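You operate a simulated robot arm through the tools that you are given. There is no shell and no other tool. Be economical: measure what you need, move in short steps, check, and stop when the job is done.

Carry out the task below with a simulated robot arm. There is one attempt and no reset: what you move stays moved.

## Task
Strip the test jig: relay and its three fuses into the green tray.
Fine: grey rocker switch off before you pull anything.

The check looks at the end state, three seconds after you hand in, the way a careful person would. Anything else that was tipped, shoved, dropped, spilled or broken makes it a failure.

## Robot
A 6-joint arm with a two-finger parallel gripper, fixed in place. Base frame: the origin is at the foot of the arm, x ahead of it, y to its left, z up; the work surface is at about z = 850. Units: mm, degrees, N and s.
With the tool pointing down near the work surface it reaches from about 260 to 680 mm from the base axis. Its first joint turns from -66.0 to 66.0 degrees. Payload 2.9 kg.
Tool frame: the origin (TCP) lies between the finger pads and is the grasp point; the fingertips stand 30 mm ahead of it; z points along the fingers, y is the line along which they close. The gripper opens to 110 mm. The fingers are 20 mm wide and 10 mm thick; the gripper's body (48 by 112 mm) begins 55 mm behind the TCP.
Orientation is that of the tool frame in the base frame, as [roll, pitch, yaw] about the fixed x, y, z axes, in that order (R = Rz(yaw) Ry(pitch) Rx(roll)). With the fingers straight down and closing along the base's y, the tool's x points along the base's -x, its y along +y and its z along -z.

## Interface
- The arm moves only by the tool nudge_tool. Its argument "rows" is one flat list of numbers, 7 for each row, row after row: the shift along the tool's x, y, z in mm, then the turn, a rotation vector about the tool's x, y, z in degrees, then the opening in per cent of the stroke, from 0 (shut) to 100 (fully open). In form: [tx, ty, tz, rx, ry, rz, claw, tx, ty, tz, rx, ry, rz, claw, ...]. A call has 1 to 12 rows; each row is the pose to reach, as a shift and turn from the pose commanded when the call began, along the tool's axes at that moment. Rows are played at 5 a second. More than 50 mm and 8.6 degrees between two rows, or a gripper value outside its range, and nothing of the call is played. Where a pose cannot be reached the arm comes as near as it can. A force on the tool above 90 N (or 10 N above the force at the start of the call, whichever is more), or a blocked arm, ends the call early, and 0.2 s more pass. The fingers move at their own pace (about 108 mm/s each) and stop on an object; they squeeze with about 29 N. The grip force told is the motor's: it shows also when the fingers shut on nothing. Time passes only in rows, and 0.2 s behind the last, so rows that repeat a pose let the fingers close. The reply holds the time, the measured pose of the TCP, the force on the tool along the base axes, the opening and the grip force, in the units named above and with some noise.
- Cameras (640 x 400 px; columns grow to the right, rows downward): "scene" is fixed at [58.1, 420, 1393.6]; the picture's right is [-0.91, -0.41, 0.00], its down [-0.21, 0.45, -0.87] and it looks along [0.36, -0.79, -0.50] (base axes); focal length 313 px, centre (320, 200). "wrist" rides on the gripper at [72, 17, -103] in the tool frame; the picture's right is [-0.23, 0.97, 0.00], its down [-0.76, -0.18, -0.62] and it looks along [-0.61, -0.14, 0.78] (tool axes); focal length 222 px, centre (320, 200). There is no depth. A picture from a camera that has moved, and an enlarged one, comes with that camera's place and axes in the base frame and with its lens.
- snapshot(camera): a new picture of that camera. It takes no simulated time.
- inspect(camera, box): a new picture of the part [left, top, right, bottom] of that camera's present view, enlarged. It takes no simulated time.
- job_done(): hands the job in; it is judged then, once.

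Work in short steps. Places have to be worked out from the pictures, the camera data and where the tool is seen: move nearer, look again, correct. Check each grasp and each placing, and mend what went wrong. You have 120 turns and 84 pictures in all, those below and enlarged ones among them. Open the gripper and draw the arm clear of the work before you hand the job in, unless the task says otherwise; then end with one line.

The tools are called after ">>>" as name(argument=value, ...) on one line, values as JSON. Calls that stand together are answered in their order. nudge_tool: Moves the arm, as the interface text tells. Its arguments: {"type":"object","properties":{"rows":{"type":"array"}},"required":["rows"]} The other tools are called the same way: snapshot (camera) takes a picture; inspect (camera, box) takes an enlarged picture of a part of a camera's view; job_done () hands the job in.

At the start:

```text
t: 0.0
tcp_pos: [305.8, -194.4, 1175.1]
ee_rot: [-179.9, 0.0, -180.0]
wrist_force: [-1.1, -0.1, 0.0]
width: 110.0
grip_force: 0.0
```

scene: 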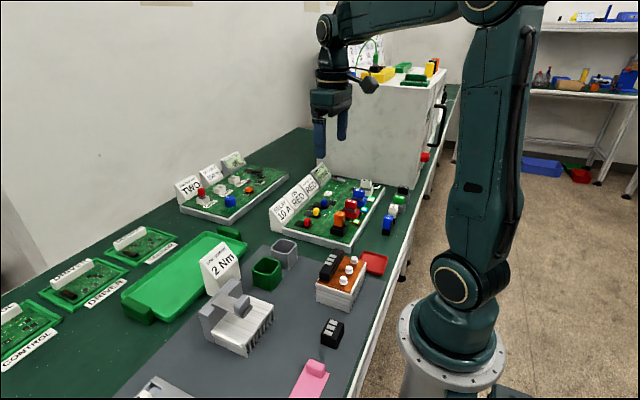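
wrist: 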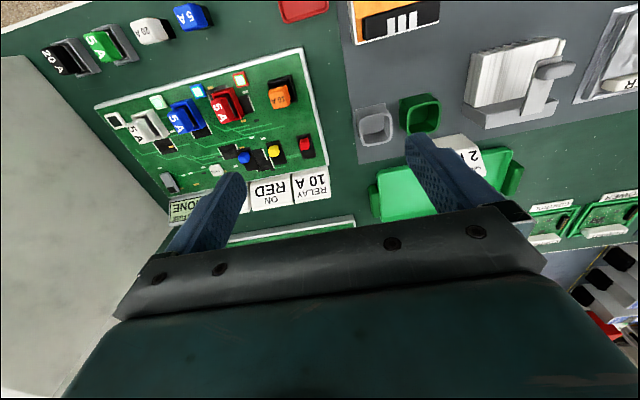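

I start by looking closer at the areas to identify the jig, relay, fuses and rocker switch.

>>> inspect(camera="scene", box=[250, 150, 430, 262])

>>> inspect(camera="scene", box=[180, 230, 400, 368])

>>> inspect(camera="wrist", box=[340, 0, 640, 188])

>>> inspect(camera="scene", box=[0, 200, 260, 400])

```text
3.56 times, centred on (340, 206) of scene
camera zoom: at [58.1, 420.0, 1393.6], right [-0.91, -0.41, 0.0], down [-0.21, 0.45, -0.87], along [0.36, -0.79, -0.5], focal length 1113 px, centre (249, 179)
```

zoom: 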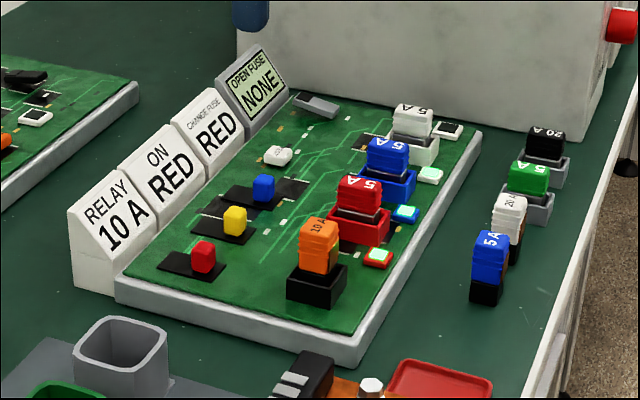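

```text
2.90 times, centred on (290, 299) of scene
camera zoom: at [58.1, 420.0, 1393.6], right [-0.91, -0.41, 0.0], down [-0.21, 0.45, -0.87], along [0.36, -0.79, -0.5], focal length 907 px, centre (407, -87)
```

zoom: 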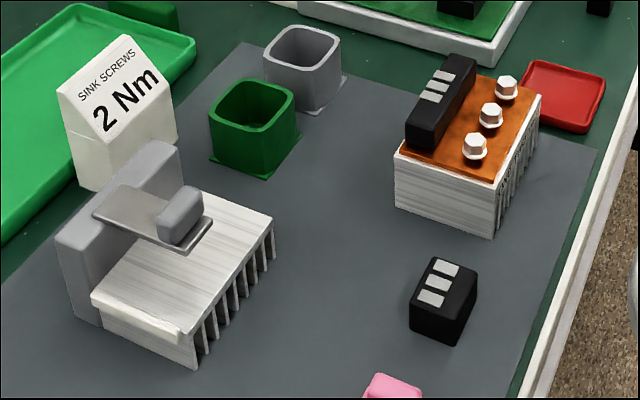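

```text
2.13 times, centred on (490, 94) of wrist
camera zoom: at [234.3, -176.4, 1277.7], right [0.23, 0.97, 0.0], down [0.76, -0.18, 0.62], along [0.61, -0.14, -0.78], focal length 473 px, centre (-42, 426)
```

zoom: 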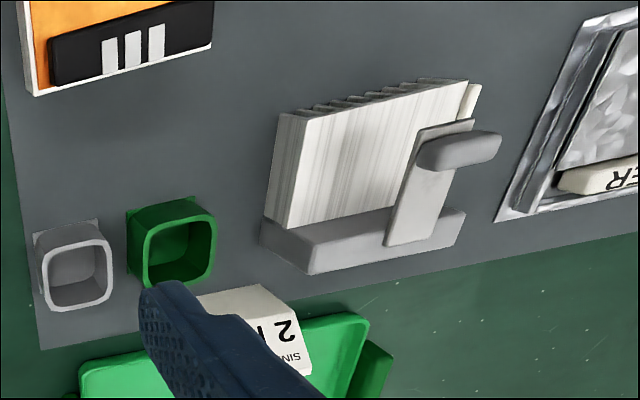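

```text
2.00 times, centred on (130, 300) of scene
camera zoom: at [58.1, 420.0, 1393.6], right [-0.91, -0.41, 0.0], down [-0.21, 0.45, -0.87], along [0.36, -0.79, -0.5], focal length 626 px, centre (700, 0)
```

zoom: 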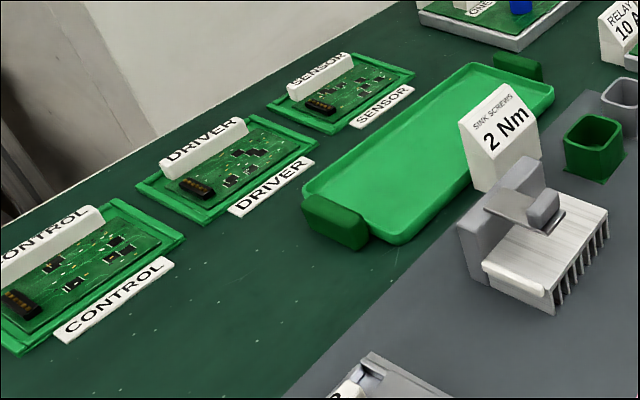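

The near board has an orange 10 A relay, red/blue/white fuses and a grey rocker; I need to look at the second board and its signs to know which one is the test jig.

>>> inspect(camera="scene", box=[165, 140, 305, 228])

>>> inspect(camera="scene", box=[310, 0, 460, 94])

>>> inspect(camera="wrist", box=[80, 40, 340, 230])

```text
4.55 times, centred on (235, 184) of scene
camera zoom: at [58.1, 420.0, 1393.6], right [-0.91, -0.41, 0.0], down [-0.21, 0.45, -0.87], along [0.36, -0.79, -0.5], focal length 1422 px, centre (706, 273)
```

zoom: 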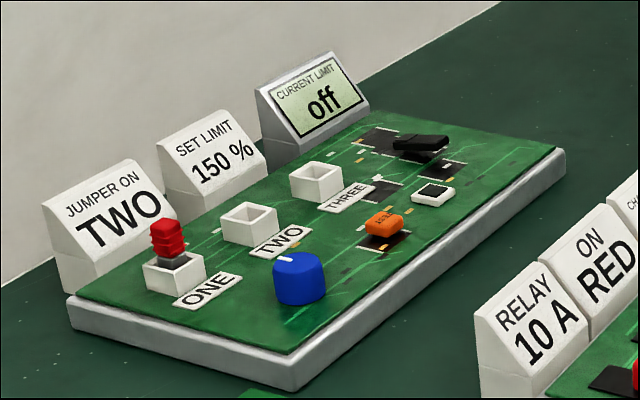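

```text
4.26 times, centred on (385, 47) of scene
camera zoom: at [58.1, 420.0, 1393.6], right [-0.91, -0.41, 0.0], down [-0.21, 0.45, -0.87], along [0.36, -0.79, -0.5], focal length 1332 px, centre (43, 851)
```

zoom: 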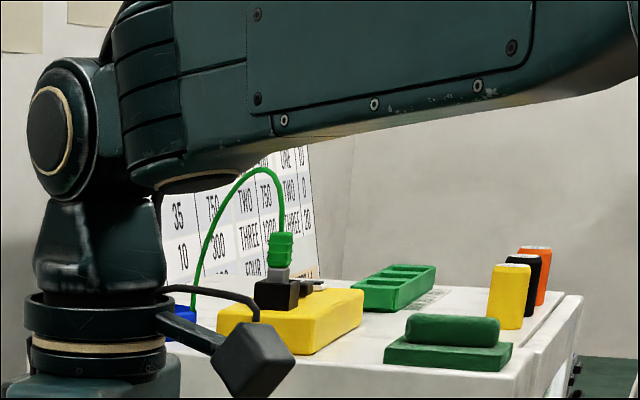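

```text
2.11 times, centred on (210, 135) of wrist
camera zoom: at [234.3, -176.4, 1277.7], right [0.23, 0.97, 0.0], down [0.76, -0.18, 0.62], along [0.61, -0.14, -0.78], focal length 468 px, centre (552, 337)
```

zoom: 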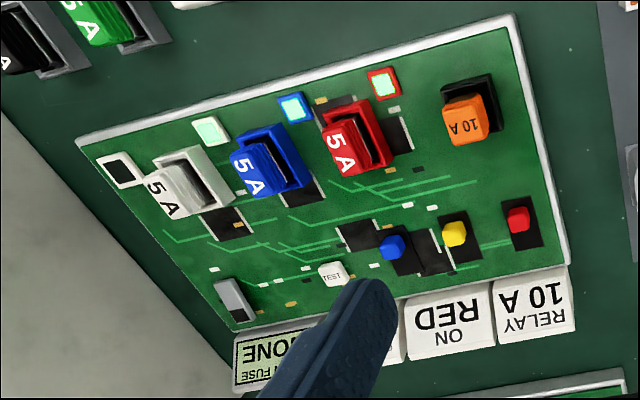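

The near board (RELAY 10 A, lit lamps) is the jig: orange relay near (308,-258), red/blue/white fuses at y≈-350/-421/-496, x≈300, rocker near (425,-555). I move closer to the rocker to view it.

>>> nudge_tool(rows=[0, -40, 15, 0, 0, 0, 100, 0, -80, 30, 0, 0, 0, 100, 0, -120, 45, 0, 0, 0, 100, 0, -160, 60, 0, 0, 0, 100, 0, -200, 80, 0, 0, 0, 100, 0, -236, 95, 0, 0, 0, 100])

>>> snapshot(camera="wrist")

>>> snapshot(camera="scene")

```text
t: 1.4
tcp_pos: [308.3, -432.2, 1081.8]
ee_rot: [180.0, 0.0, -180.0]
wrist_force: [0.0, 0.0, -0.5]
width: 110.0
grip_force: 0.1
```

```text
74 pictures are left
camera wrist: at [235.0, -413.4, 1183.5], right [0.23, 0.97, 0.0], down [0.76, -0.18, 0.62], along [0.61, -0.14, -0.78], focal length 222 px, centre (320, 200)
```

wrist: 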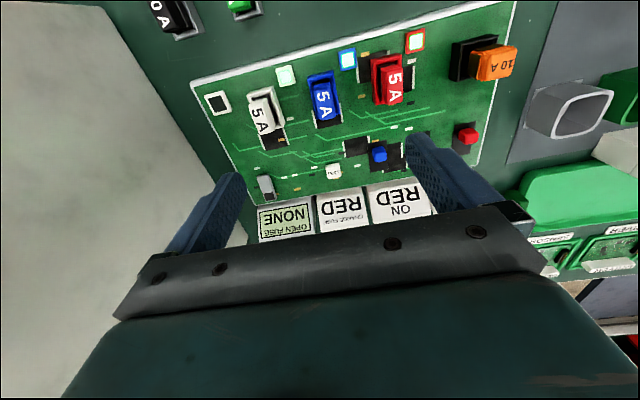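

```text
73 pictures are left
```

scene: 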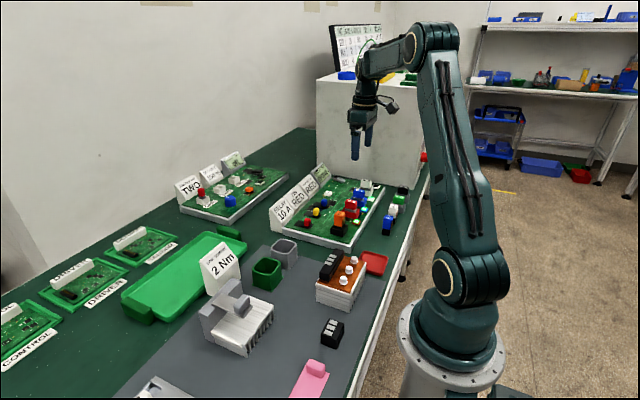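

Zooming onto the rocker to see which end is pressed and its orientation.

>>> inspect(camera="wrist", box=[240, 155, 300, 205])

>>> inspect(camera="scene", box=[316, 165, 376, 203])

>>> inspect(camera="wrist", box=[190, 20, 450, 210])

```text
8.00 times, centred on (270, 180) of wrist
camera zoom: at [235.0, -413.4, 1183.5], right [0.23, 0.97, 0.0], down [0.76, -0.18, 0.62], along [0.61, -0.14, -0.78], focal length 1777 px, centre (720, 360)
```

zoom: 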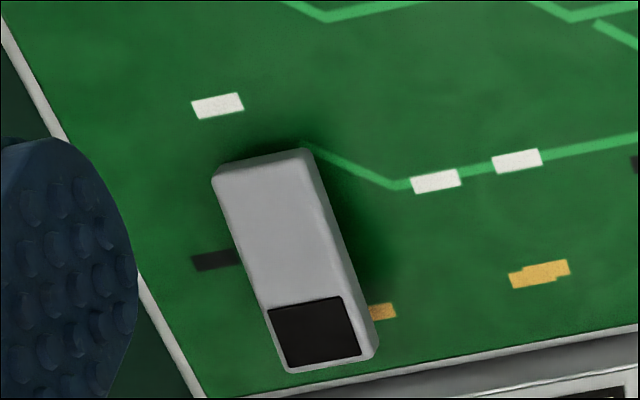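

```text
10.53 times, centred on (346, 184) of scene
camera zoom: at [58.1, 420.0, 1393.6], right [-0.91, -0.41, 0.0], down [-0.21, 0.45, -0.87], along [0.36, -0.79, -0.5], focal length 3294 px, centre (46, 368)
```

zoom: 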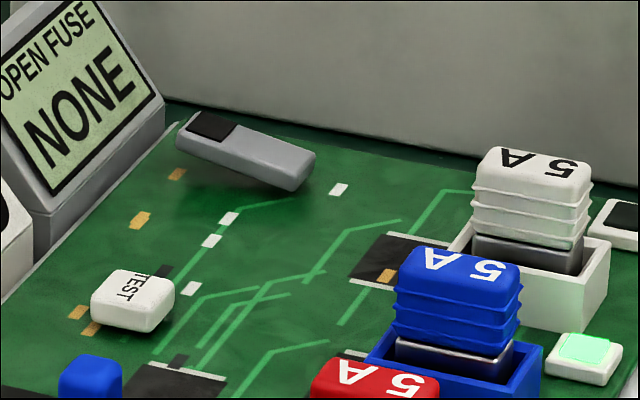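

```text
2.11 times, centred on (320, 115) of wrist
camera zoom: at [235.0, -413.4, 1183.5], right [0.23, 0.97, 0.0], down [0.76, -0.18, 0.62], along [0.61, -0.14, -0.78], focal length 468 px, centre (320, 379)
```

zoom: 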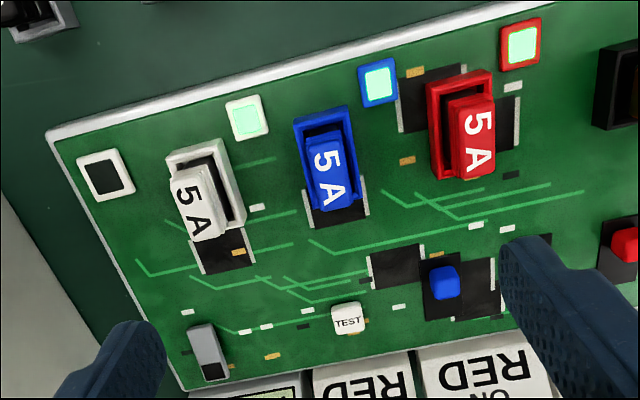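

The rocker lies along x from ≈405 to 445 at y≈-549; its near end is down and the marked far end is up while the lamps are lit (on). I'll shut the fingers, tilt outward 25° and go above the raised end.

>>> nudge_tool(rows=[-20, -18, 18, 4.9, -3.9, 0, 0, -41, -36, 36, 9.75, -7.75, 0, 0, -62, -54, 55, 14.6, -11.6, 0, 0, -83, -72, 73, 19.5, -15.5, 0, 0, -104, -91, 92, 19.5, -15.5, 0, 0, -124, -109, 105, 19.5, -15.5, 0, 0])

>>> snapshot(camera="wrist")

>>> inspect(camera="scene", box=[290, 110, 430, 198])

```text
t: 2.8
tcp_pos: [432.1, -540.3, 974.5]
ee_rot: [-159.9, 15.2, -177.4]
wrist_force: [-0.5, -0.5, 0.2]
width: 0.0
grip_force: 28.8
```

```text
69 pictures are left
camera wrist: at [335.3, -492.0, 1043.8], right [0.26, 0.93, -0.26], down [0.56, 0.07, 0.82], along [0.78, -0.36, -0.5], focal length 222 px, centre (320, 200)
```

wrist: 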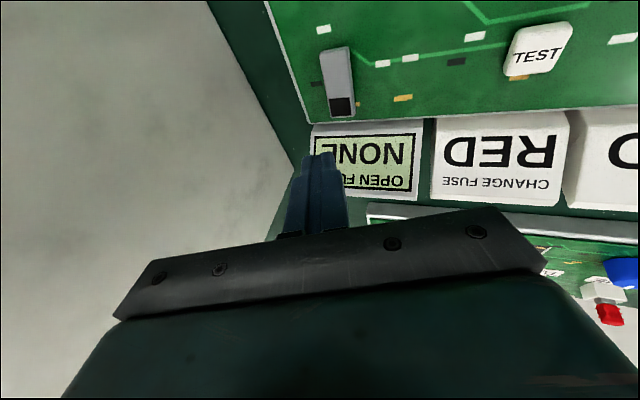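

```text
4.55 times, centred on (360, 154) of scene
camera zoom: at [58.1, 420.0, 1393.6], right [-0.91, -0.41, 0.0], down [-0.21, 0.45, -0.87], along [0.36, -0.79, -0.5], focal length 1422 px, centre (138, 409)
```

zoom: 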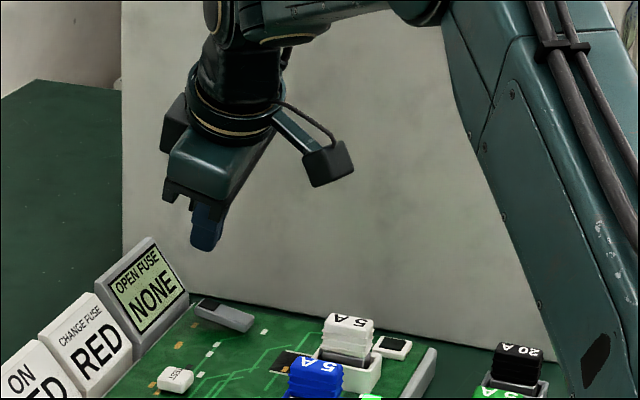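

Pose is as commanded; the raised end is at about (441,-548). I go down 50 mm straight, with a slight outward correction, and check.

>>> nudge_tool(rows=[4.6, 3.6, 22.6, 0, 0, 0, 0, 8.5, 10.2, 40, 0, 0, 0, 0, 10.5, 13.2, 45, 0, 0, 0, 0])

>>> inspect(camera="scene", box=[310, 140, 390, 200])

>>> inspect(camera="wrist", box=[220, 20, 480, 260])

```text
t: 3.6
tcp_pos: [433.1, -542.1, 927.1]
ee_rot: [-160.0, 15.2, -177.3]
wrist_force: [0.0, -0.2, 0.3]
width: 0.1
grip_force: 29.6
```

```text
6.67 times, centred on (350, 170) of scene
camera zoom: at [58.1, 420.0, 1393.6], right [-0.91, -0.41, 0.0], down [-0.21, 0.45, -0.87], along [0.36, -0.79, -0.5], focal length 2086 px, centre (120, 400)
```

zoom: 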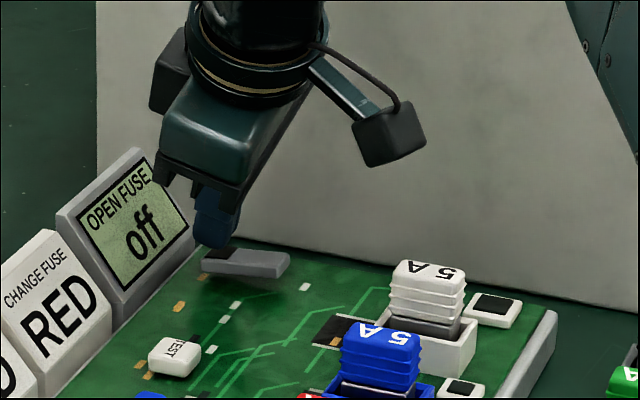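

```text
1.67 times, centred on (350, 140) of wrist
camera zoom: at [337.4, -494.2, 995.2], right [0.26, 0.93, -0.26], down [0.56, 0.07, 0.82], along [0.78, -0.36, -0.5], focal length 370 px, centre (270, 300)
```

zoom: 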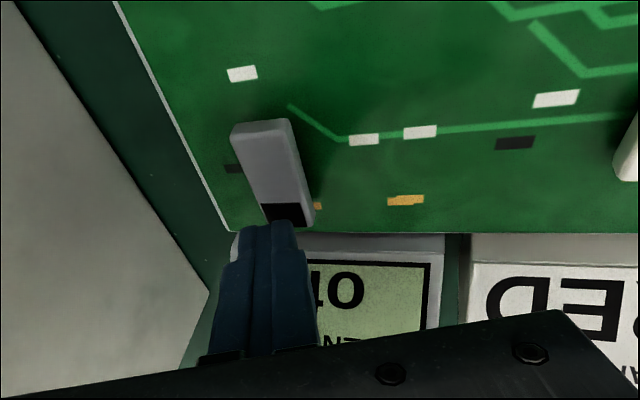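

The display already says "off" and the lamps are dark, but the rocker looks only about level; I press on a few mm so it latches fully.

>>> nudge_tool(rows=[0.8, 1, 2.7, 0, 0, 0, 0, 1.6, 2, 5.4, 0, 0, 0, 0, 2.4, 3, 8.2, 0, 0, 0, 0])

>>> inspect(camera="scene", box=[310, 140, 390, 200])

```text
t: 4.4
tcp_pos: [434.1, -542.3, 923.9]
ee_rot: [-159.6, 15.5, -177.1]
wrist_force: [-17.4, 23.1, 42.4]
width: 0.0
grip_force: 29.3
```

```text
6.67 times, centred on (350, 170) of scene
camera zoom: at [57.0, 421.3, 1393.2], right [-0.91, -0.41, 0.0], down [-0.21, 0.45, -0.87], along [0.36, -0.79, -0.5], focal length 2086 px, centre (120, 400)
```

zoom: 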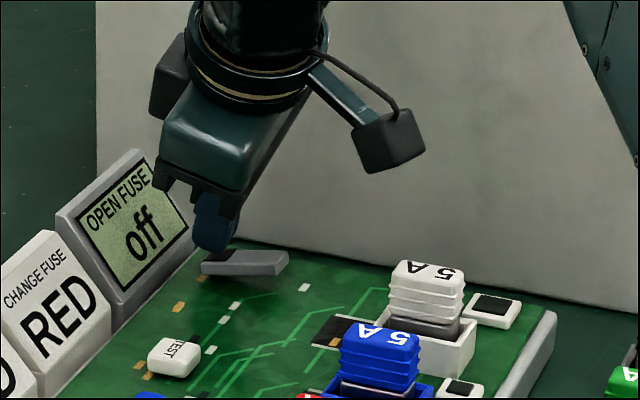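

The force rose to about 50 N at the stop, so the rocker is fully over. I retract and check it stays off.

>>> nudge_tool(rows=[-5, -6.6, -18, 0, 0, 0, 0, -15, -19, -52, 0, 0, 0, 0, -26, -33, -90, 0, 0, 0, 0])

>>> inspect(camera="scene", box=[256, 150, 416, 250])

```text
t: 5.2
tcp_pos: [433.9, -542.5, 1017.3]
ee_rot: [-160.2, 15.2, -177.3]
wrist_force: [-0.3, 0.2, -0.7]
width: 0.0
grip_force: 29.0
```

```text
4.00 times, centred on (336, 200) of scene
camera zoom: at [58.1, 420.0, 1393.6], right [-0.91, -0.41, 0.0], down [-0.21, 0.45, -0.87], along [0.36, -0.79, -0.5], focal length 1252 px, centre (256, 200)
```

zoom: 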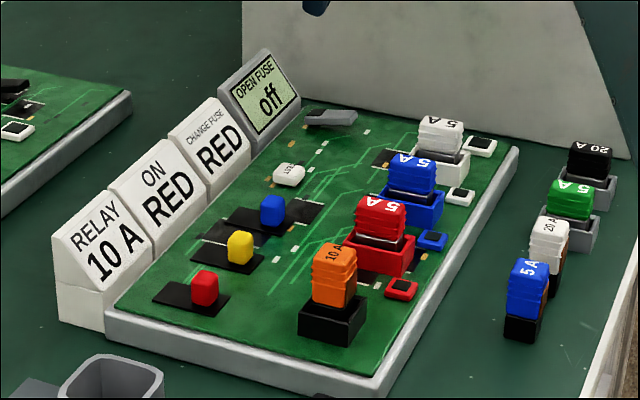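

Rocker is off, lamps dark, display "off". Now I straighten the tool and move over the white fuse for a close look.

>>> nudge_tool(rows=[24, 9, -15, -4.9, 3.9, 0, 0, 47, 17, -30, -9.75, 7.75, 0, 10, 71, 26, -45, -14.6, 11.6, 0, 30, 95, 34, -60, -19.5, 15.5, 0, 50, 118.4, 42.9, -75.4, -19.5, 15.5, 0, 50])

>>> snapshot(camera="wrist")

```text
t: 6.4
tcp_pos: [301.1, -482.2, 1040.2]
ee_rot: [179.8, -0.1, -179.9]
wrist_force: [0.2, 0.0, -0.5]
width: 54.9
grip_force: 0.0
```

```text
63 pictures are left
camera wrist: at [228.6, -464.6, 1142.9], right [0.23, 0.97, 0.0], down [0.76, -0.18, 0.62], along [0.61, -0.14, -0.78], focal length 222 px, centre (320, 200)
```

wrist: 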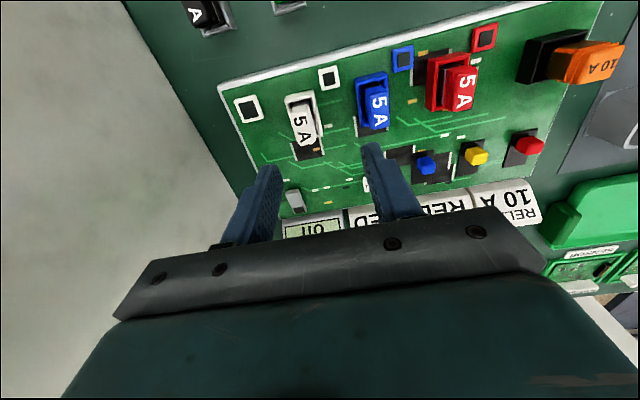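

>>> inspect(camera="wrist", box=[260, 30, 500, 180])

>>> inspect(camera="scene", box=[328, 170, 394, 241])

```text
2.67 times, centred on (380, 105) of wrist
camera zoom: at [228.6, -464.6, 1142.9], right [0.23, 0.97, 0.0], down [0.76, -0.18, 0.62], along [0.61, -0.14, -0.78], focal length 592 px, centre (160, 453)
```

zoom: 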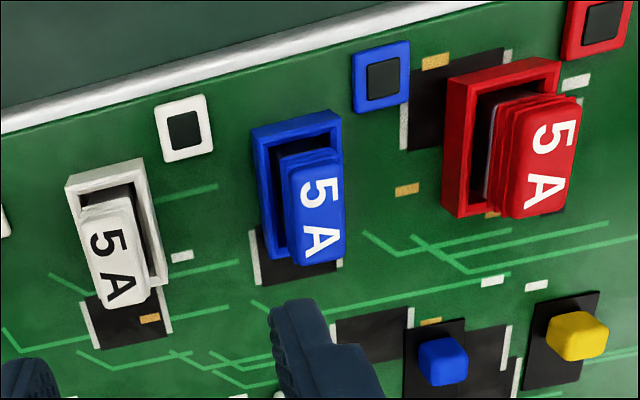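

```text
5.63 times, centred on (361, 206) of scene
camera zoom: at [58.1, 420.0, 1393.6], right [-0.91, -0.41, 0.0], down [-0.21, 0.45, -0.87], along [0.36, -0.79, -0.5], focal length 1763 px, centre (89, 169)
```

zoom: 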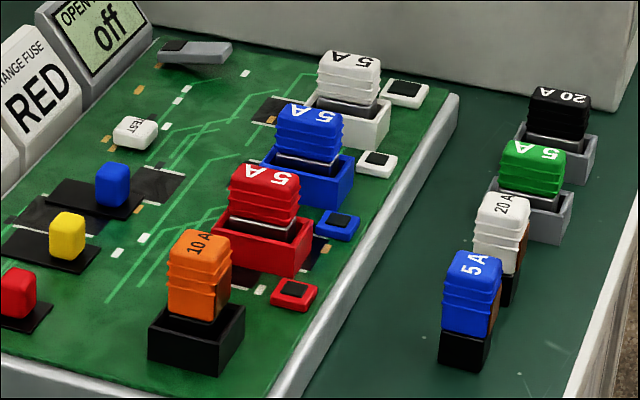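

Triangulated: white fuse top centre (307,-501,921), cap ~20 wide × ~35 long, socket rim at z≈893. I go down so the tips end at ≈897, just above the rim, and check before closing.

>>> nudge_tool(rows=[-6, -19, 40, 0, 0, 0, 50, -6, -19, 80, 0, 0, 0, 50, -6, -19, 113, 0, 0, 0, 50])

>>> snapshot(camera="wrist")

>>> inspect(camera="scene", box=[328, 160, 408, 210])

```text
t: 7.2
tcp_pos: [307.4, -501.6, 926.4]
ee_rot: [-179.9, 0.0, -179.9]
wrist_force: [0.2, -0.1, -0.1]
width: 55.0
grip_force: 0.1
```

```text
60 pictures are left
camera wrist: at [234.8, -484.6, 1029.1], right [0.23, 0.97, 0.0], down [0.76, -0.18, 0.62], along [0.61, -0.14, -0.78], focal length 222 px, centre (320, 200)
```

wrist: 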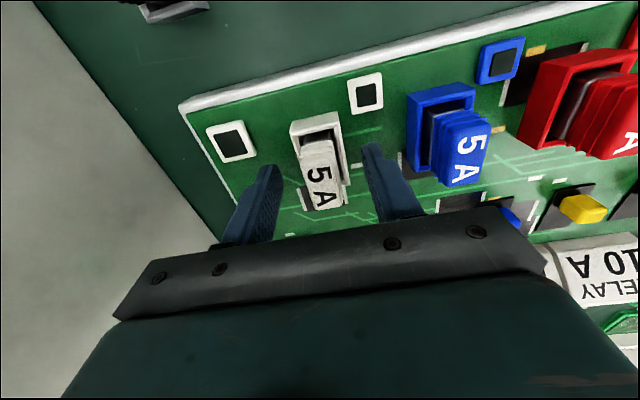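

```text
8.00 times, centred on (368, 185) of scene
camera zoom: at [58.1, 420.0, 1393.6], right [-0.91, -0.41, 0.0], down [-0.21, 0.45, -0.87], along [0.36, -0.79, -0.5], focal length 2504 px, centre (-64, 320)
```

zoom: 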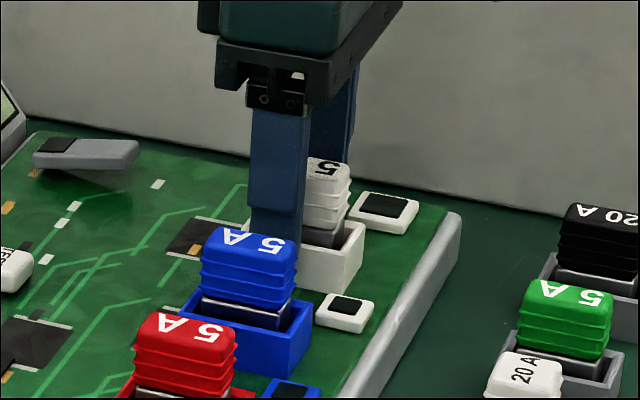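

The fuse is centred between the fingers with the tips just above the socket. I close, holding the pose.

>>> nudge_tool(rows=[0, 0, 0, 0, 0, 0, 10, 0, 0, 0, 0, 0, 0, 0, 0, 0, 0, 0, 0, 0, 0])

```text
t: 8.0
tcp_pos: [307.4, -499.9, 926.6]
ee_rot: [179.7, 0.0, -179.9]
wrist_force: [-1.0, 21.8, 3.1]
width: 30.7
grip_force: 44.5
```

Width 30.7 with a 22 N side force is more than the cap seemed; I look whether I grip the cap or the socket.

>>> inspect(camera="wrist", box=[220, 80, 420, 260])

>>> inspect(camera="scene", box=[338, 165, 388, 205])

```text
2.22 times, centred on (320, 170) of wrist
camera zoom: at [235.1, -483.1, 1029.2], right [0.23, 0.97, 0.0], down [0.76, -0.18, 0.62], along [0.61, -0.14, -0.78], focal length 494 px, centre (320, 267)
```

zoom: 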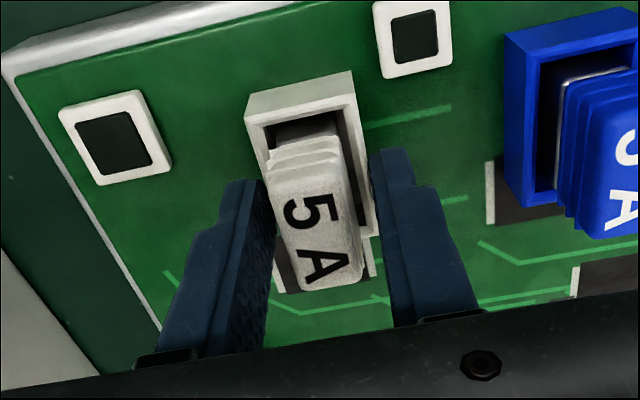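

```text
10.00 times, centred on (363, 185) of scene
camera zoom: at [58.0, 420.6, 1393.4], right [-0.91, -0.41, 0.0], down [-0.21, 0.45, -0.87], along [0.36, -0.79, -0.5], focal length 3130 px, centre (-110, 350)
```

zoom: 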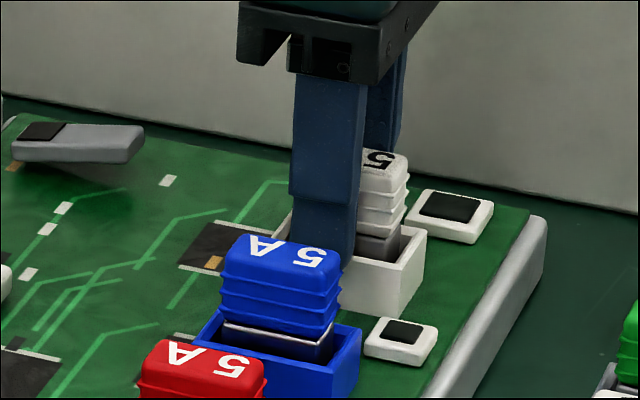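

The fingers hold the socket walls (31 mm), so the rim is higher than thought. I open, raise 8 mm, shift 1.5 mm toward +y, and close again.

>>> nudge_tool(rows=[0, 0, 0, 0, 0, 0, 50, 0, 0, 0, 0, 0, 0, 50, 0, 1.5, -8, 0, 0, 0, 50, 0, 1.5, -8, 0, 0, 0, 20, 0, 1.5, -8, 0, 0, 0, 0, 0, 1.5, -8, 0, 0, 0, 0])

>>> inspect(camera="wrist", box=[220, 80, 420, 260])

>>> inspect(camera="scene", box=[338, 165, 388, 205])

```text
t: 9.4
tcp_pos: [308.6, -500.1, 935.1]
ee_rot: [179.9, 0.0, -180.0]
wrist_force: [-0.5, -0.2, 0.7]
width: 16.9
grip_force: 28.7
```

```text
2.22 times, centred on (320, 170) of wrist
camera zoom: at [234.8, -482.7, 1037.7], right [0.23, 0.97, 0.0], down [0.76, -0.18, 0.62], along [0.61, -0.14, -0.78], focal length 494 px, centre (320, 267)
```

zoom: 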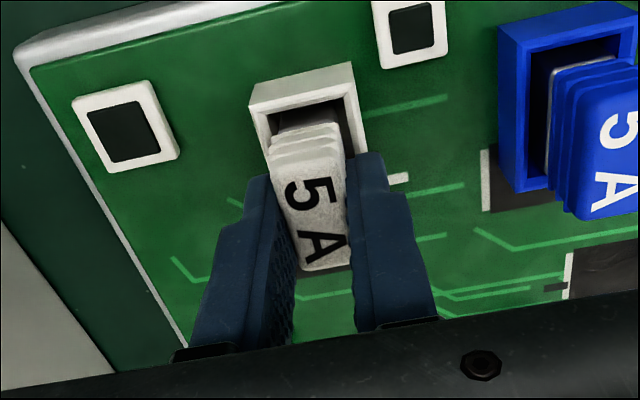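

```text
10.00 times, centred on (363, 185) of scene
camera zoom: at [58.1, 420.0, 1393.6], right [-0.91, -0.41, 0.0], down [-0.21, 0.45, -0.87], along [0.36, -0.79, -0.5], focal length 3130 px, centre (-110, 350)
```

zoom: 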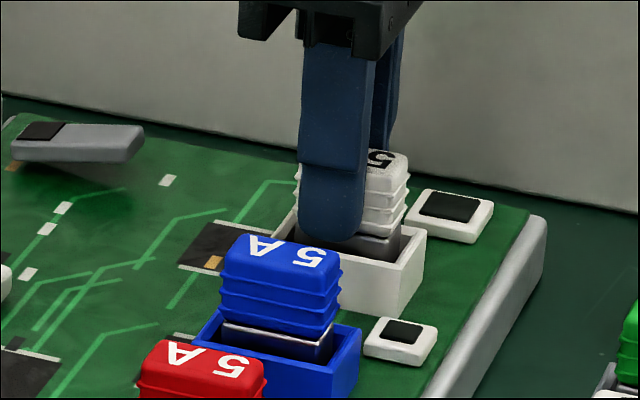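

Now the cap is gripped (16.9 mm). I pull straight up gently.

>>> nudge_tool(rows=[0, 0, -4, 0, 0, 0, 0, 0, 0, -9, 0, 0, 0, 0, 0, 0, -15, 0, 0, 0, 0, 0, 0, -25, 0, 0, 0, 0, 0, 0, -50, 0, 0, 0, 0, 0, 0, -90, 0, 0, 0, 0])

>>> snapshot(camera="wrist")

>>> snapshot(camera="scene")

```text
t: 10.8
tcp_pos: [307.7, -500.8, 1026.0]
ee_rot: [-179.9, 0.0, -179.9]
wrist_force: [-0.4, 1.1, 1.0]
width: 16.8
grip_force: 29.0
```

```text
54 pictures are left
camera wrist: at [234.7, -482.1, 1128.6], right [0.23, 0.97, 0.0], down [0.76, -0.18, 0.62], along [0.61, -0.14, -0.78], focal length 222 px, centre (320, 200)
```

wrist: 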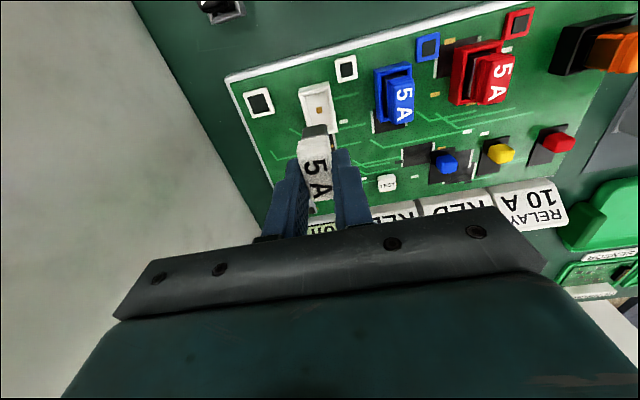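

```text
53 pictures are left
```

scene: 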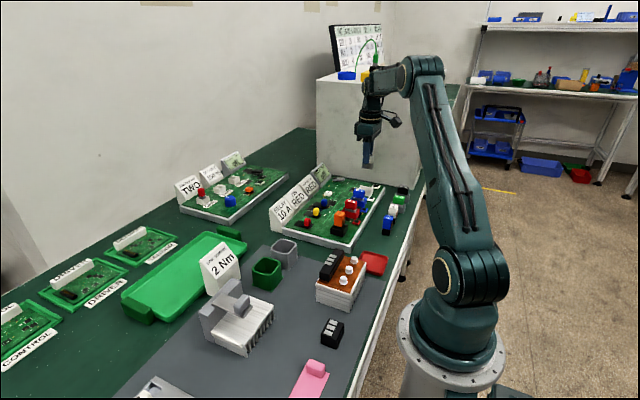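

White fuse is out and held; its socket is empty. The tray spans roughly x 510–610, y -110…160, so I carry it over at height to (560,-60).

>>> nudge_tool(rows=[-10, 17, 0, 0, 0, 0, 0, -30, 53, 0, 0, 0, 0, 0, -53, 93, 0, 0, 0, 0, 0, -77, 133, 0, 0, 0, 0, 0, -101, 174, 0, 0, 0, 0, 0, -125, 215, 0, 0, 0, 0, 0, -149, 257, 0, 0, 0, 0, 0, -173, 299, 0, 0, 0, 0, 0, -197, 341, 0, 0, 0, 0, 0, -220, 381, 0, 0, 0, 0, 0, -240, 417, 0, 0, 0, 0, 0, -253, 440, 0, 0, 0, 0, 0])

>>> snapshot(camera="wrist")

>>> inspect(camera="scene", box=[110, 120, 310, 330])

```text
t: 13.4
tcp_pos: [560.1, -59.8, 1024.5]
ee_rot: [180.0, 0.0, -180.0]
wrist_force: [-0.5, -0.4, -0.9]
width: 16.9
grip_force: 28.8
```

```text
52 pictures are left
camera wrist: at [486.8, -40.9, 1127.7], right [0.23, 0.97, 0.0], down [0.76, -0.18, 0.62], along [0.61, -0.14, -0.78], focal length 222 px, centre (320, 200)
```

wrist: 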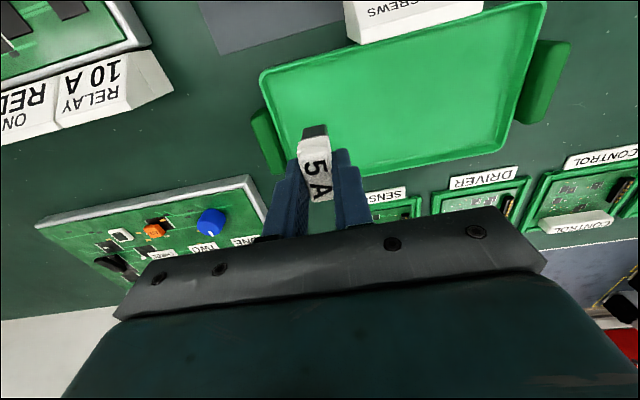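

```text
1.90 times, centred on (210, 225) of scene
camera zoom: at [58.1, 420.0, 1393.6], right [-0.91, -0.41, 0.0], down [-0.21, 0.45, -0.87], along [0.36, -0.79, -0.5], focal length 596 px, centre (530, 152)
```

zoom: 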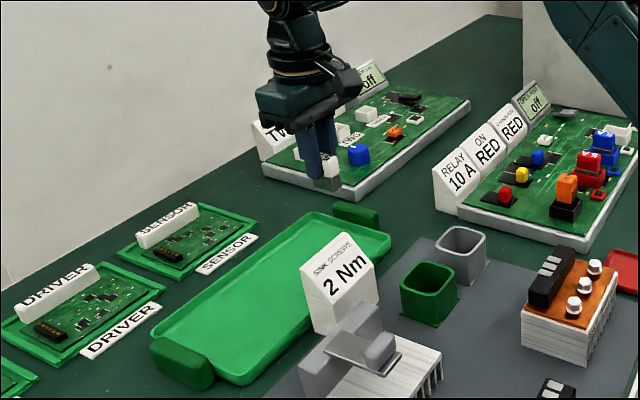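

Tray measured at x 517–640, y -115…155. I zoom to see how far the fuse sticks out below the fingertips.

>>> inspect(camera="scene", box=[190, 150, 260, 230])

```text
5.00 times, centred on (225, 190) of scene
camera zoom: at [58.1, 420.0, 1393.6], right [-0.91, -0.41, 0.0], down [-0.21, 0.45, -0.87], along [0.36, -0.79, -0.5], focal length 1565 px, centre (795, 250)
```

zoom: 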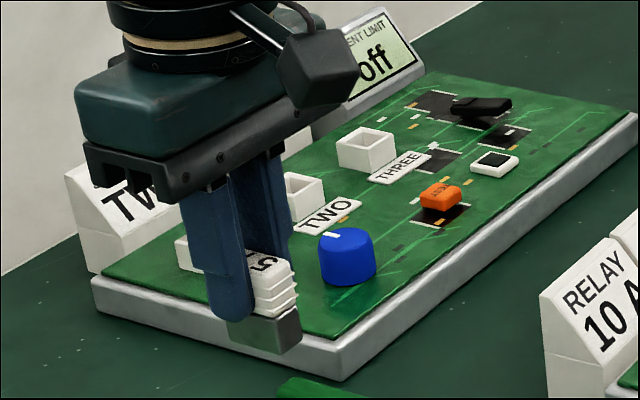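

The fuse sticks out about 15–20 mm below the tips, so its bottom is ≈48 mm below the TCP. I lower to TCP z≈910 at (575,-60).

>>> nudge_tool(rows=[-15, 0, 40, 0, 0, 0, 0, -15, 0, 80, 0, 0, 0, 0, -15, 0, 105, 0, 0, 0, 0, -15, 0, 114, 0, 0, 0, 0])

>>> inspect(camera="scene", box=[180, 190, 260, 270])

```text
t: 14.4
tcp_pos: [575.8, -58.3, 910.5]
ee_rot: [-180.0, 0.0, 179.9]
wrist_force: [1.2, 0.0, -0.2]
width: 16.6
grip_force: 28.6
```

```text
5.00 times, centred on (220, 230) of scene
camera zoom: at [58.1, 420.0, 1393.6], right [-0.91, -0.41, 0.0], down [-0.21, 0.45, -0.87], along [0.36, -0.79, -0.5], focal length 1565 px, centre (820, 50)
```

zoom: 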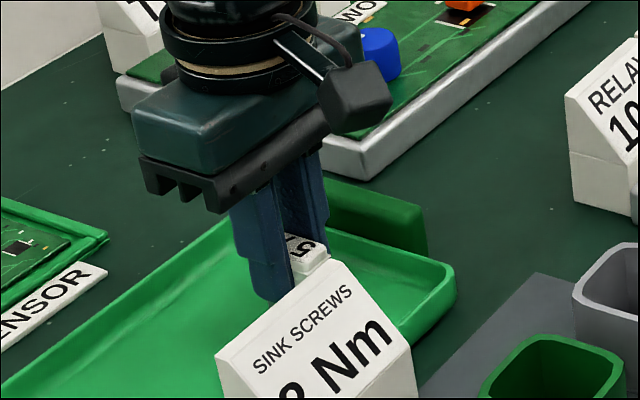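

Bottom hidden by the sign, no contact yet; I lower 4 mm more and read the force.

>>> nudge_tool(rows=[0, 0, 2, 0, 0, 0, 0, 0, 0, 4, 0, 0, 0, 0])

```text
t: 15.0
tcp_pos: [574.5, -60.3, 907.3]
ee_rot: [180.0, 0.1, 179.9]
wrist_force: [-0.2, -0.1, -1.5]
width: 17.1
grip_force: 28.8
```

>>> nudge_tool(rows=[0, 0, 2, 0, 0, 0, 0, 0, 0, 4, 0, 0, 0, 0])

>>> inspect(camera="wrist", box=[220, 60, 420, 240])

```text
t: 15.6
tcp_pos: [574.2, -59.7, 905.9]
ee_rot: [180.0, 0.1, 180.0]
wrist_force: [-7.0, 2.5, 17.0]
width: 16.7
grip_force: 29.1
```

```text
2.22 times, centred on (320, 150) of wrist
camera zoom: at [502.2, -41.8, 1008.4], right [0.23, 0.97, 0.0], down [0.76, -0.18, 0.62], along [0.61, -0.14, -0.78], focal length 494 px, centre (320, 311)
```

zoom: 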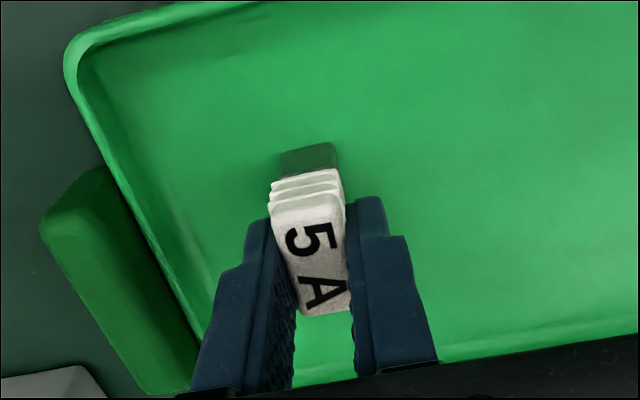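

17 N contact: it stands on the tray floor at TCP z≈906. I open and rise.

>>> nudge_tool(rows=[0, 0, -2, 0, 0, 0, 25, 0, 0, -2, 0, 0, 0, 40, 0, 0, -2, 0, 0, 0, 40, 0, 0, -40, 0, 0, 0, 40, 0, 0, -80, 0, 0, 0, 40, 0, 0, -120, 0, 0, 0, 40])

>>> snapshot(camera="wrist")

```text
t: 17.0
tcp_pos: [574.7, -60.7, 1025.1]
ee_rot: [180.0, -0.1, -180.0]
wrist_force: [0.1, -0.1, 0.2]
width: 43.9
grip_force: 0.0
```

```text
47 pictures are left
camera wrist: at [502.6, -42.6, 1127.2], right [0.23, 0.97, 0.0], down [0.76, -0.18, 0.62], along [0.61, -0.14, -0.78], focal length 222 px, centre (320, 200)
```

wrist: 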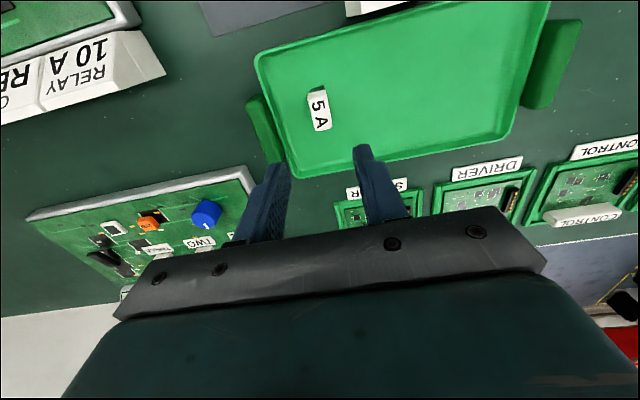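

White fuse stands in the tray. Back to above the blue fuse at (307.5,-422).

>>> nudge_tool(rows=[15, -20, 0, 0, 0, 0, 40, 42, -57, 0, 0, 0, 0, 40, 70, -95, 0, 0, 0, 0, 40, 98, -133, 0, 0, 0, 0, 40, 126, -171, 0, 0, 0, 0, 40, 154, -209, 0, 0, 0, 0, 40, 182, -247, 0, 0, 0, 0, 40, 210, -285, 0, 0, 0, 0, 40, 235, -319, 0, 0, 0, 0, 40, 255, -346, 0, 0, 0, 0, 40, 267, -362, 0, 0, 0, 0, 40, 267, -362, 35, 0, 0, 0, 40])

>>> snapshot(camera="wrist")

```text
t: 19.6
tcp_pos: [308.5, -422.0, 987.4]
ee_rot: [-180.0, 0.0, 180.0]
wrist_force: [0.5, 0.5, -0.3]
width: 43.8
grip_force: 0.0
```

```text
46 pictures are left
camera wrist: at [235.8, -405.2, 1090.4], right [0.23, 0.97, 0.0], down [0.76, -0.18, 0.62], along [0.61, -0.14, -0.78], focal length 222 px, centre (320, 200)
```

wrist: 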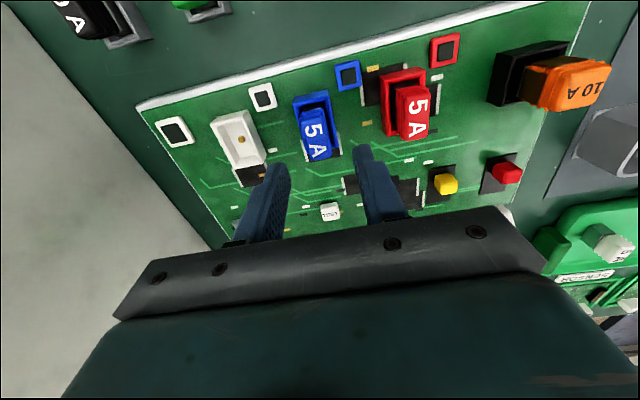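

Blue fuse computed at ≈(304,-424); I shift slightly, go down to z 935 and close.

>>> nudge_tool(rows=[2, -1.5, 20, 0, 0, 0, 40, 2, -1.5, 42, 0, 0, 0, 40, 2, -1.5, 52, 0, 0, 0, 40, 2, -1.5, 52, 0, 0, 0, 15, 2, -1.5, 52, 0, 0, 0, 0, 2, -1.5, 52, 0, 0, 0, 0])

>>> inspect(camera="wrist", box=[220, 80, 420, 260])

```text
t: 21.0
tcp_pos: [305.3, -423.8, 937.1]
ee_rot: [179.9, 0.0, 179.9]
wrist_force: [0.3, -0.2, 0.2]
width: 16.8
grip_force: 29.1
```

```text
2.22 times, centred on (320, 170) of wrist
camera zoom: at [233.7, -406.1, 1039.0], right [0.23, 0.97, 0.0], down [0.76, -0.18, 0.62], along [0.61, -0.14, -0.78], focal length 494 px, centre (320, 267)
```

zoom: 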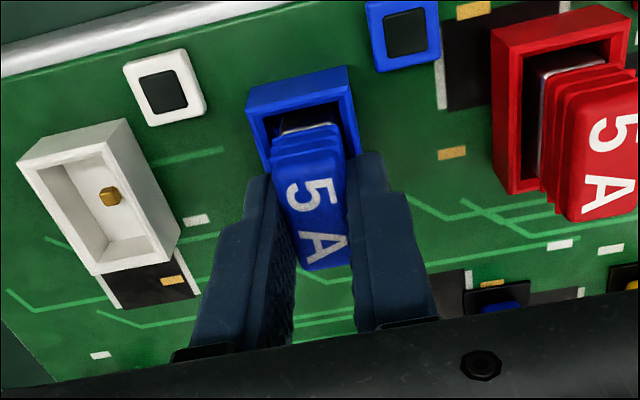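

Good grip (16.8 mm). Pull up.

>>> nudge_tool(rows=[0, 0, -4, 0, 0, 0, 0, 0, 0, -9, 0, 0, 0, 0, 0, 0, -15, 0, 0, 0, 0, 0, 0, -25, 0, 0, 0, 0, 0, 0, -50, 0, 0, 0, 0, 0, 0, -90, 0, 0, 0, 0])

>>> snapshot(camera="wrist")

```text
t: 22.4
tcp_pos: [305.8, -422.9, 1025.3]
ee_rot: [180.0, 0.0, -180.0]
wrist_force: [-0.1, 0.0, -0.1]
width: 16.7
grip_force: 29.5
```

```text
44 pictures are left
camera wrist: at [233.1, -405.3, 1129.1], right [0.23, 0.97, 0.0], down [0.76, -0.18, 0.62], along [0.61, -0.14, -0.78], focal length 222 px, centre (320, 200)
```

wrist: 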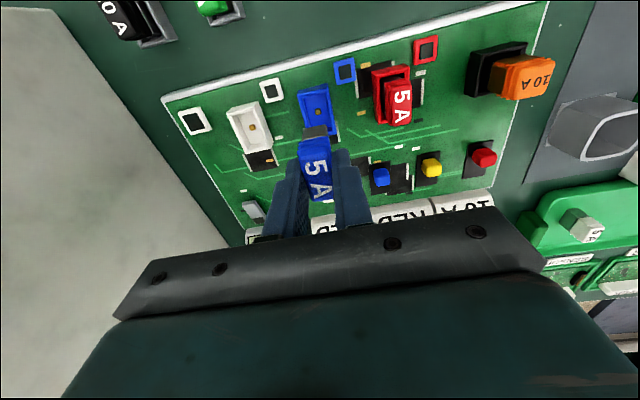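

Blue is out. Carry to (575,5).

>>> nudge_tool(rows=[-12, 19, 0, 0, 0, 0, 0, -34, 54, 0, 0, 0, 0, 0, -58, 92, 0, 0, 0, 0, 0, -83, 131, 0, 0, 0, 0, 0, -108, 171, 0, 0, 0, 0, 0, -133, 211, 0, 0, 0, 0, 0, -158, 251, 0, 0, 0, 0, 0, -183, 291, 0, 0, 0, 0, 0, -208, 330, 0, 0, 0, 0, 0, -233, 369, 0, 0, 0, 0, 0, -255, 404, 0, 0, 0, 0, 0, -270, 428, 0, 0, 0, 0, 0])

>>> nudge_tool(rows=[0, 0, 40, 0, 0, 0, 0, 0, 0, 80, 0, 0, 0, 0, 0, 0, 105, 0, 0, 0, 0, 0, 0, 114, 0, 0, 0, 0, 0, 0, 116, 0, 0, 0, 0])

>>> snapshot(camera="wrist")

```text
t: 25.0
tcp_pos: [577.2, 4.9, 1027.0]
ee_rot: [-179.9, -0.1, 180.0]
wrist_force: [0.4, -1.0, 0.0]
width: 16.6
grip_force: 28.4
```

```text
t: 26.2
tcp_pos: [576.9, 4.5, 910.0]
ee_rot: [179.9, -0.1, 179.9]
wrist_force: [0.1, 0.6, 0.0]
width: 16.7
grip_force: 28.9
```

```text
43 pictures are left
camera wrist: at [503.9, 22.2, 1012.9], right [0.23, 0.97, 0.0], down [0.76, -0.18, 0.62], along [0.61, -0.14, -0.78], focal length 222 px, centre (320, 200)
```

wrist: 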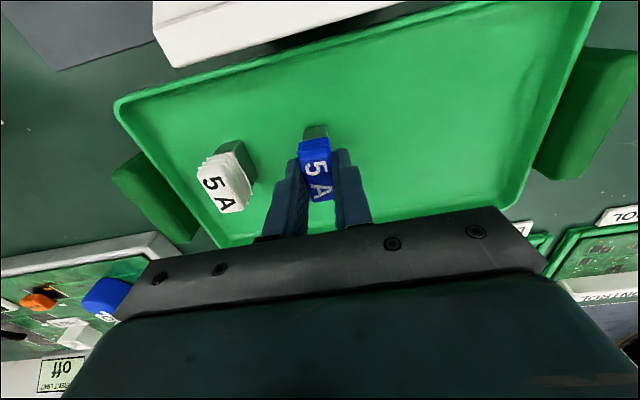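

Clear around; I lower about 4 mm more to touch, then open and rise.

>>> nudge_tool(rows=[0, 0, 2, 0, 0, 0, 0, 0, 0, 4, 0, 0, 0, 0])

```text
t: 26.8
tcp_pos: [577.4, 3.8, 908.2]
ee_rot: [180.0, 0.0, -180.0]
wrist_force: [-1.6, 0.2, 4.6]
width: 16.6
grip_force: 29.1
```

Contact at 4.6 N. Release and rise.

>>> nudge_tool(rows=[0, 0, 0, 0, 0, 0, 25, 0, 0, 0, 0, 0, 0, 40, 0, 0, 0, 0, 0, 0, 40, 0, 0, -40, 0, 0, 0, 40, 0, 0, -80, 0, 0, 0, 40, 0, 0, -120, 0, 0, 0, 40])

>>> snapshot(camera="wrist")

```text
t: 28.2
tcp_pos: [577.0, 4.0, 1027.0]
ee_rot: [-180.0, 0.2, 180.0]
wrist_force: [-0.2, -0.1, 0.1]
width: 43.9
grip_force: 0.1
```

```text
42 pictures are left
camera wrist: at [504.4, 21.8, 1129.3], right [0.23, 0.97, 0.0], down [0.76, -0.18, 0.62], along [0.61, -0.14, -0.78], focal length 222 px, centre (320, 200)
```

wrist: 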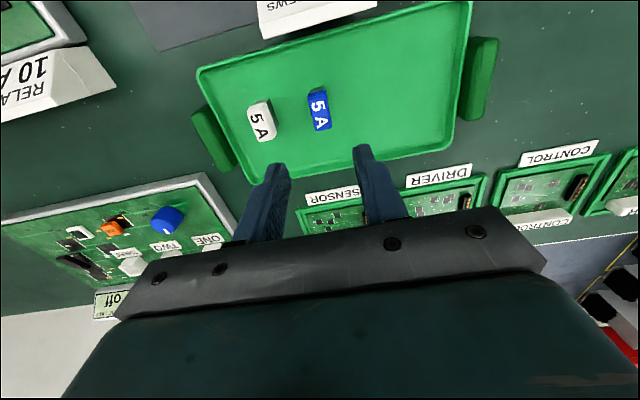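

Both stand in the tray. Next the red fuse, expected at (305,-347.5).

>>> nudge_tool(rows=[15, -20, 0, 0, 0, 0, 40, 43, -56, 0, 0, 0, 0, 40, 72, -93, 0, 0, 0, 0, 40, 101, -131, 0, 0, 0, 0, 40, 130, -169, 0, 0, 0, 0, 40, 159, -206, 0, 0, 0, 0, 40, 187, -243, 0, 0, 0, 0, 40, 215, -279, 0, 0, 0, 0, 40, 240, -312, 0, 0, 0, 0, 40, 260, -338, 0, 0, 0, 0, 40, 271, -352, 0, 0, 0, 0, 40, 271, -352, 37, 0, 0, 0, 40])

>>> snapshot(camera="wrist")

```text
t: 30.8
tcp_pos: [306.0, -347.0, 988.4]
ee_rot: [-180.0, -0.1, 180.0]
wrist_force: [0.3, -0.5, -0.2]
width: 43.9
grip_force: 0.0
```

```text
41 pictures are left
camera wrist: at [233.0, -329.6, 1091.6], right [0.23, 0.97, 0.0], down [0.76, -0.18, 0.62], along [0.61, -0.14, -0.78], focal length 222 px, centre (320, 200)
```

wrist: 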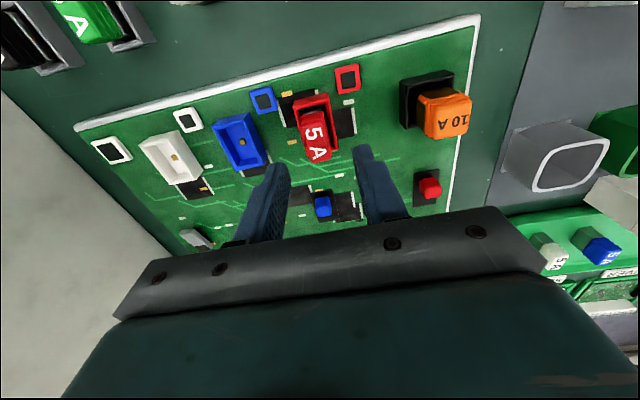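

Red is centred just like blue was. Descend and grip.

>>> nudge_tool(rows=[0, -1, 20, 0, 0, 0, 40, 0, -1, 42, 0, 0, 0, 40, 0, -1, 52, 0, 0, 0, 40, 0, -1, 52, 0, 0, 0, 15, 0, -1, 52, 0, 0, 0, 0, 0, -1, 52, 0, 0, 0, 0])

>>> inspect(camera="wrist", box=[220, 80, 420, 260])

```text
t: 32.2
tcp_pos: [305.0, -349.0, 937.0]
ee_rot: [180.0, 0.0, -180.0]
wrist_force: [0.1, -0.3, 0.5]
width: 16.7
grip_force: 29.6
```

```text
2.22 times, centred on (320, 170) of wrist
camera zoom: at [232.7, -330.6, 1039.9], right [0.23, 0.97, 0.0], down [0.76, -0.18, 0.62], along [0.61, -0.14, -0.78], focal length 494 px, centre (320, 267)
```

zoom: 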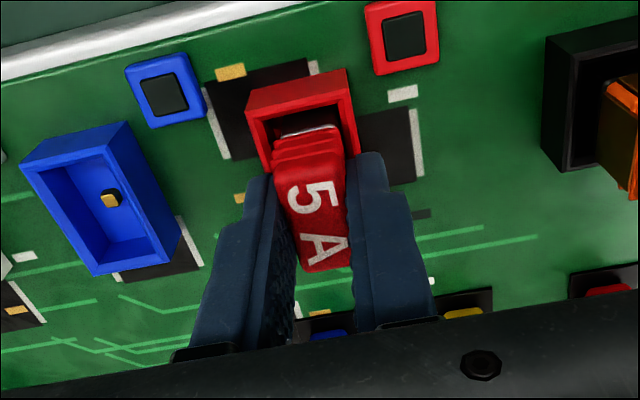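

Gripped. Pull up, then carry to (575,65).

>>> nudge_tool(rows=[0, 0, -4, 0, 0, 0, 0, 0, 0, -9, 0, 0, 0, 0, 0, 0, -15, 0, 0, 0, 0, 0, 0, -25, 0, 0, 0, 0, 0, 0, -50, 0, 0, 0, 0, 0, 0, -90, 0, 0, 0, 0])

>>> snapshot(camera="wrist")

```text
t: 33.6
tcp_pos: [304.7, -348.1, 1027.5]
ee_rot: [179.9, 0.0, 180.0]
wrist_force: [-0.6, 1.7, -0.2]
width: 16.5
grip_force: 29.1
```

```text
39 pictures are left
camera wrist: at [232.3, -330.4, 1130.5], right [0.23, 0.97, 0.0], down [0.76, -0.18, 0.62], along [0.61, -0.14, -0.78], focal length 222 px, centre (320, 200)
```

wrist: 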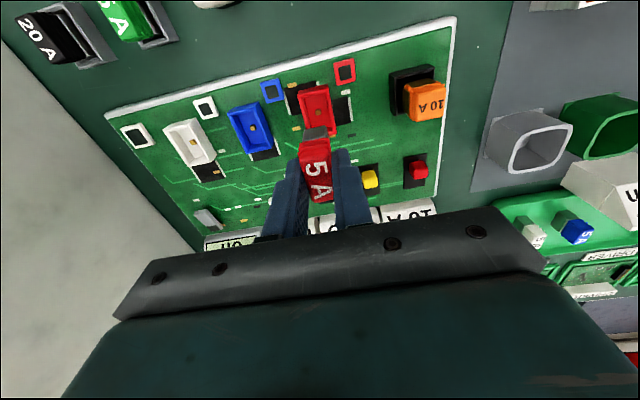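

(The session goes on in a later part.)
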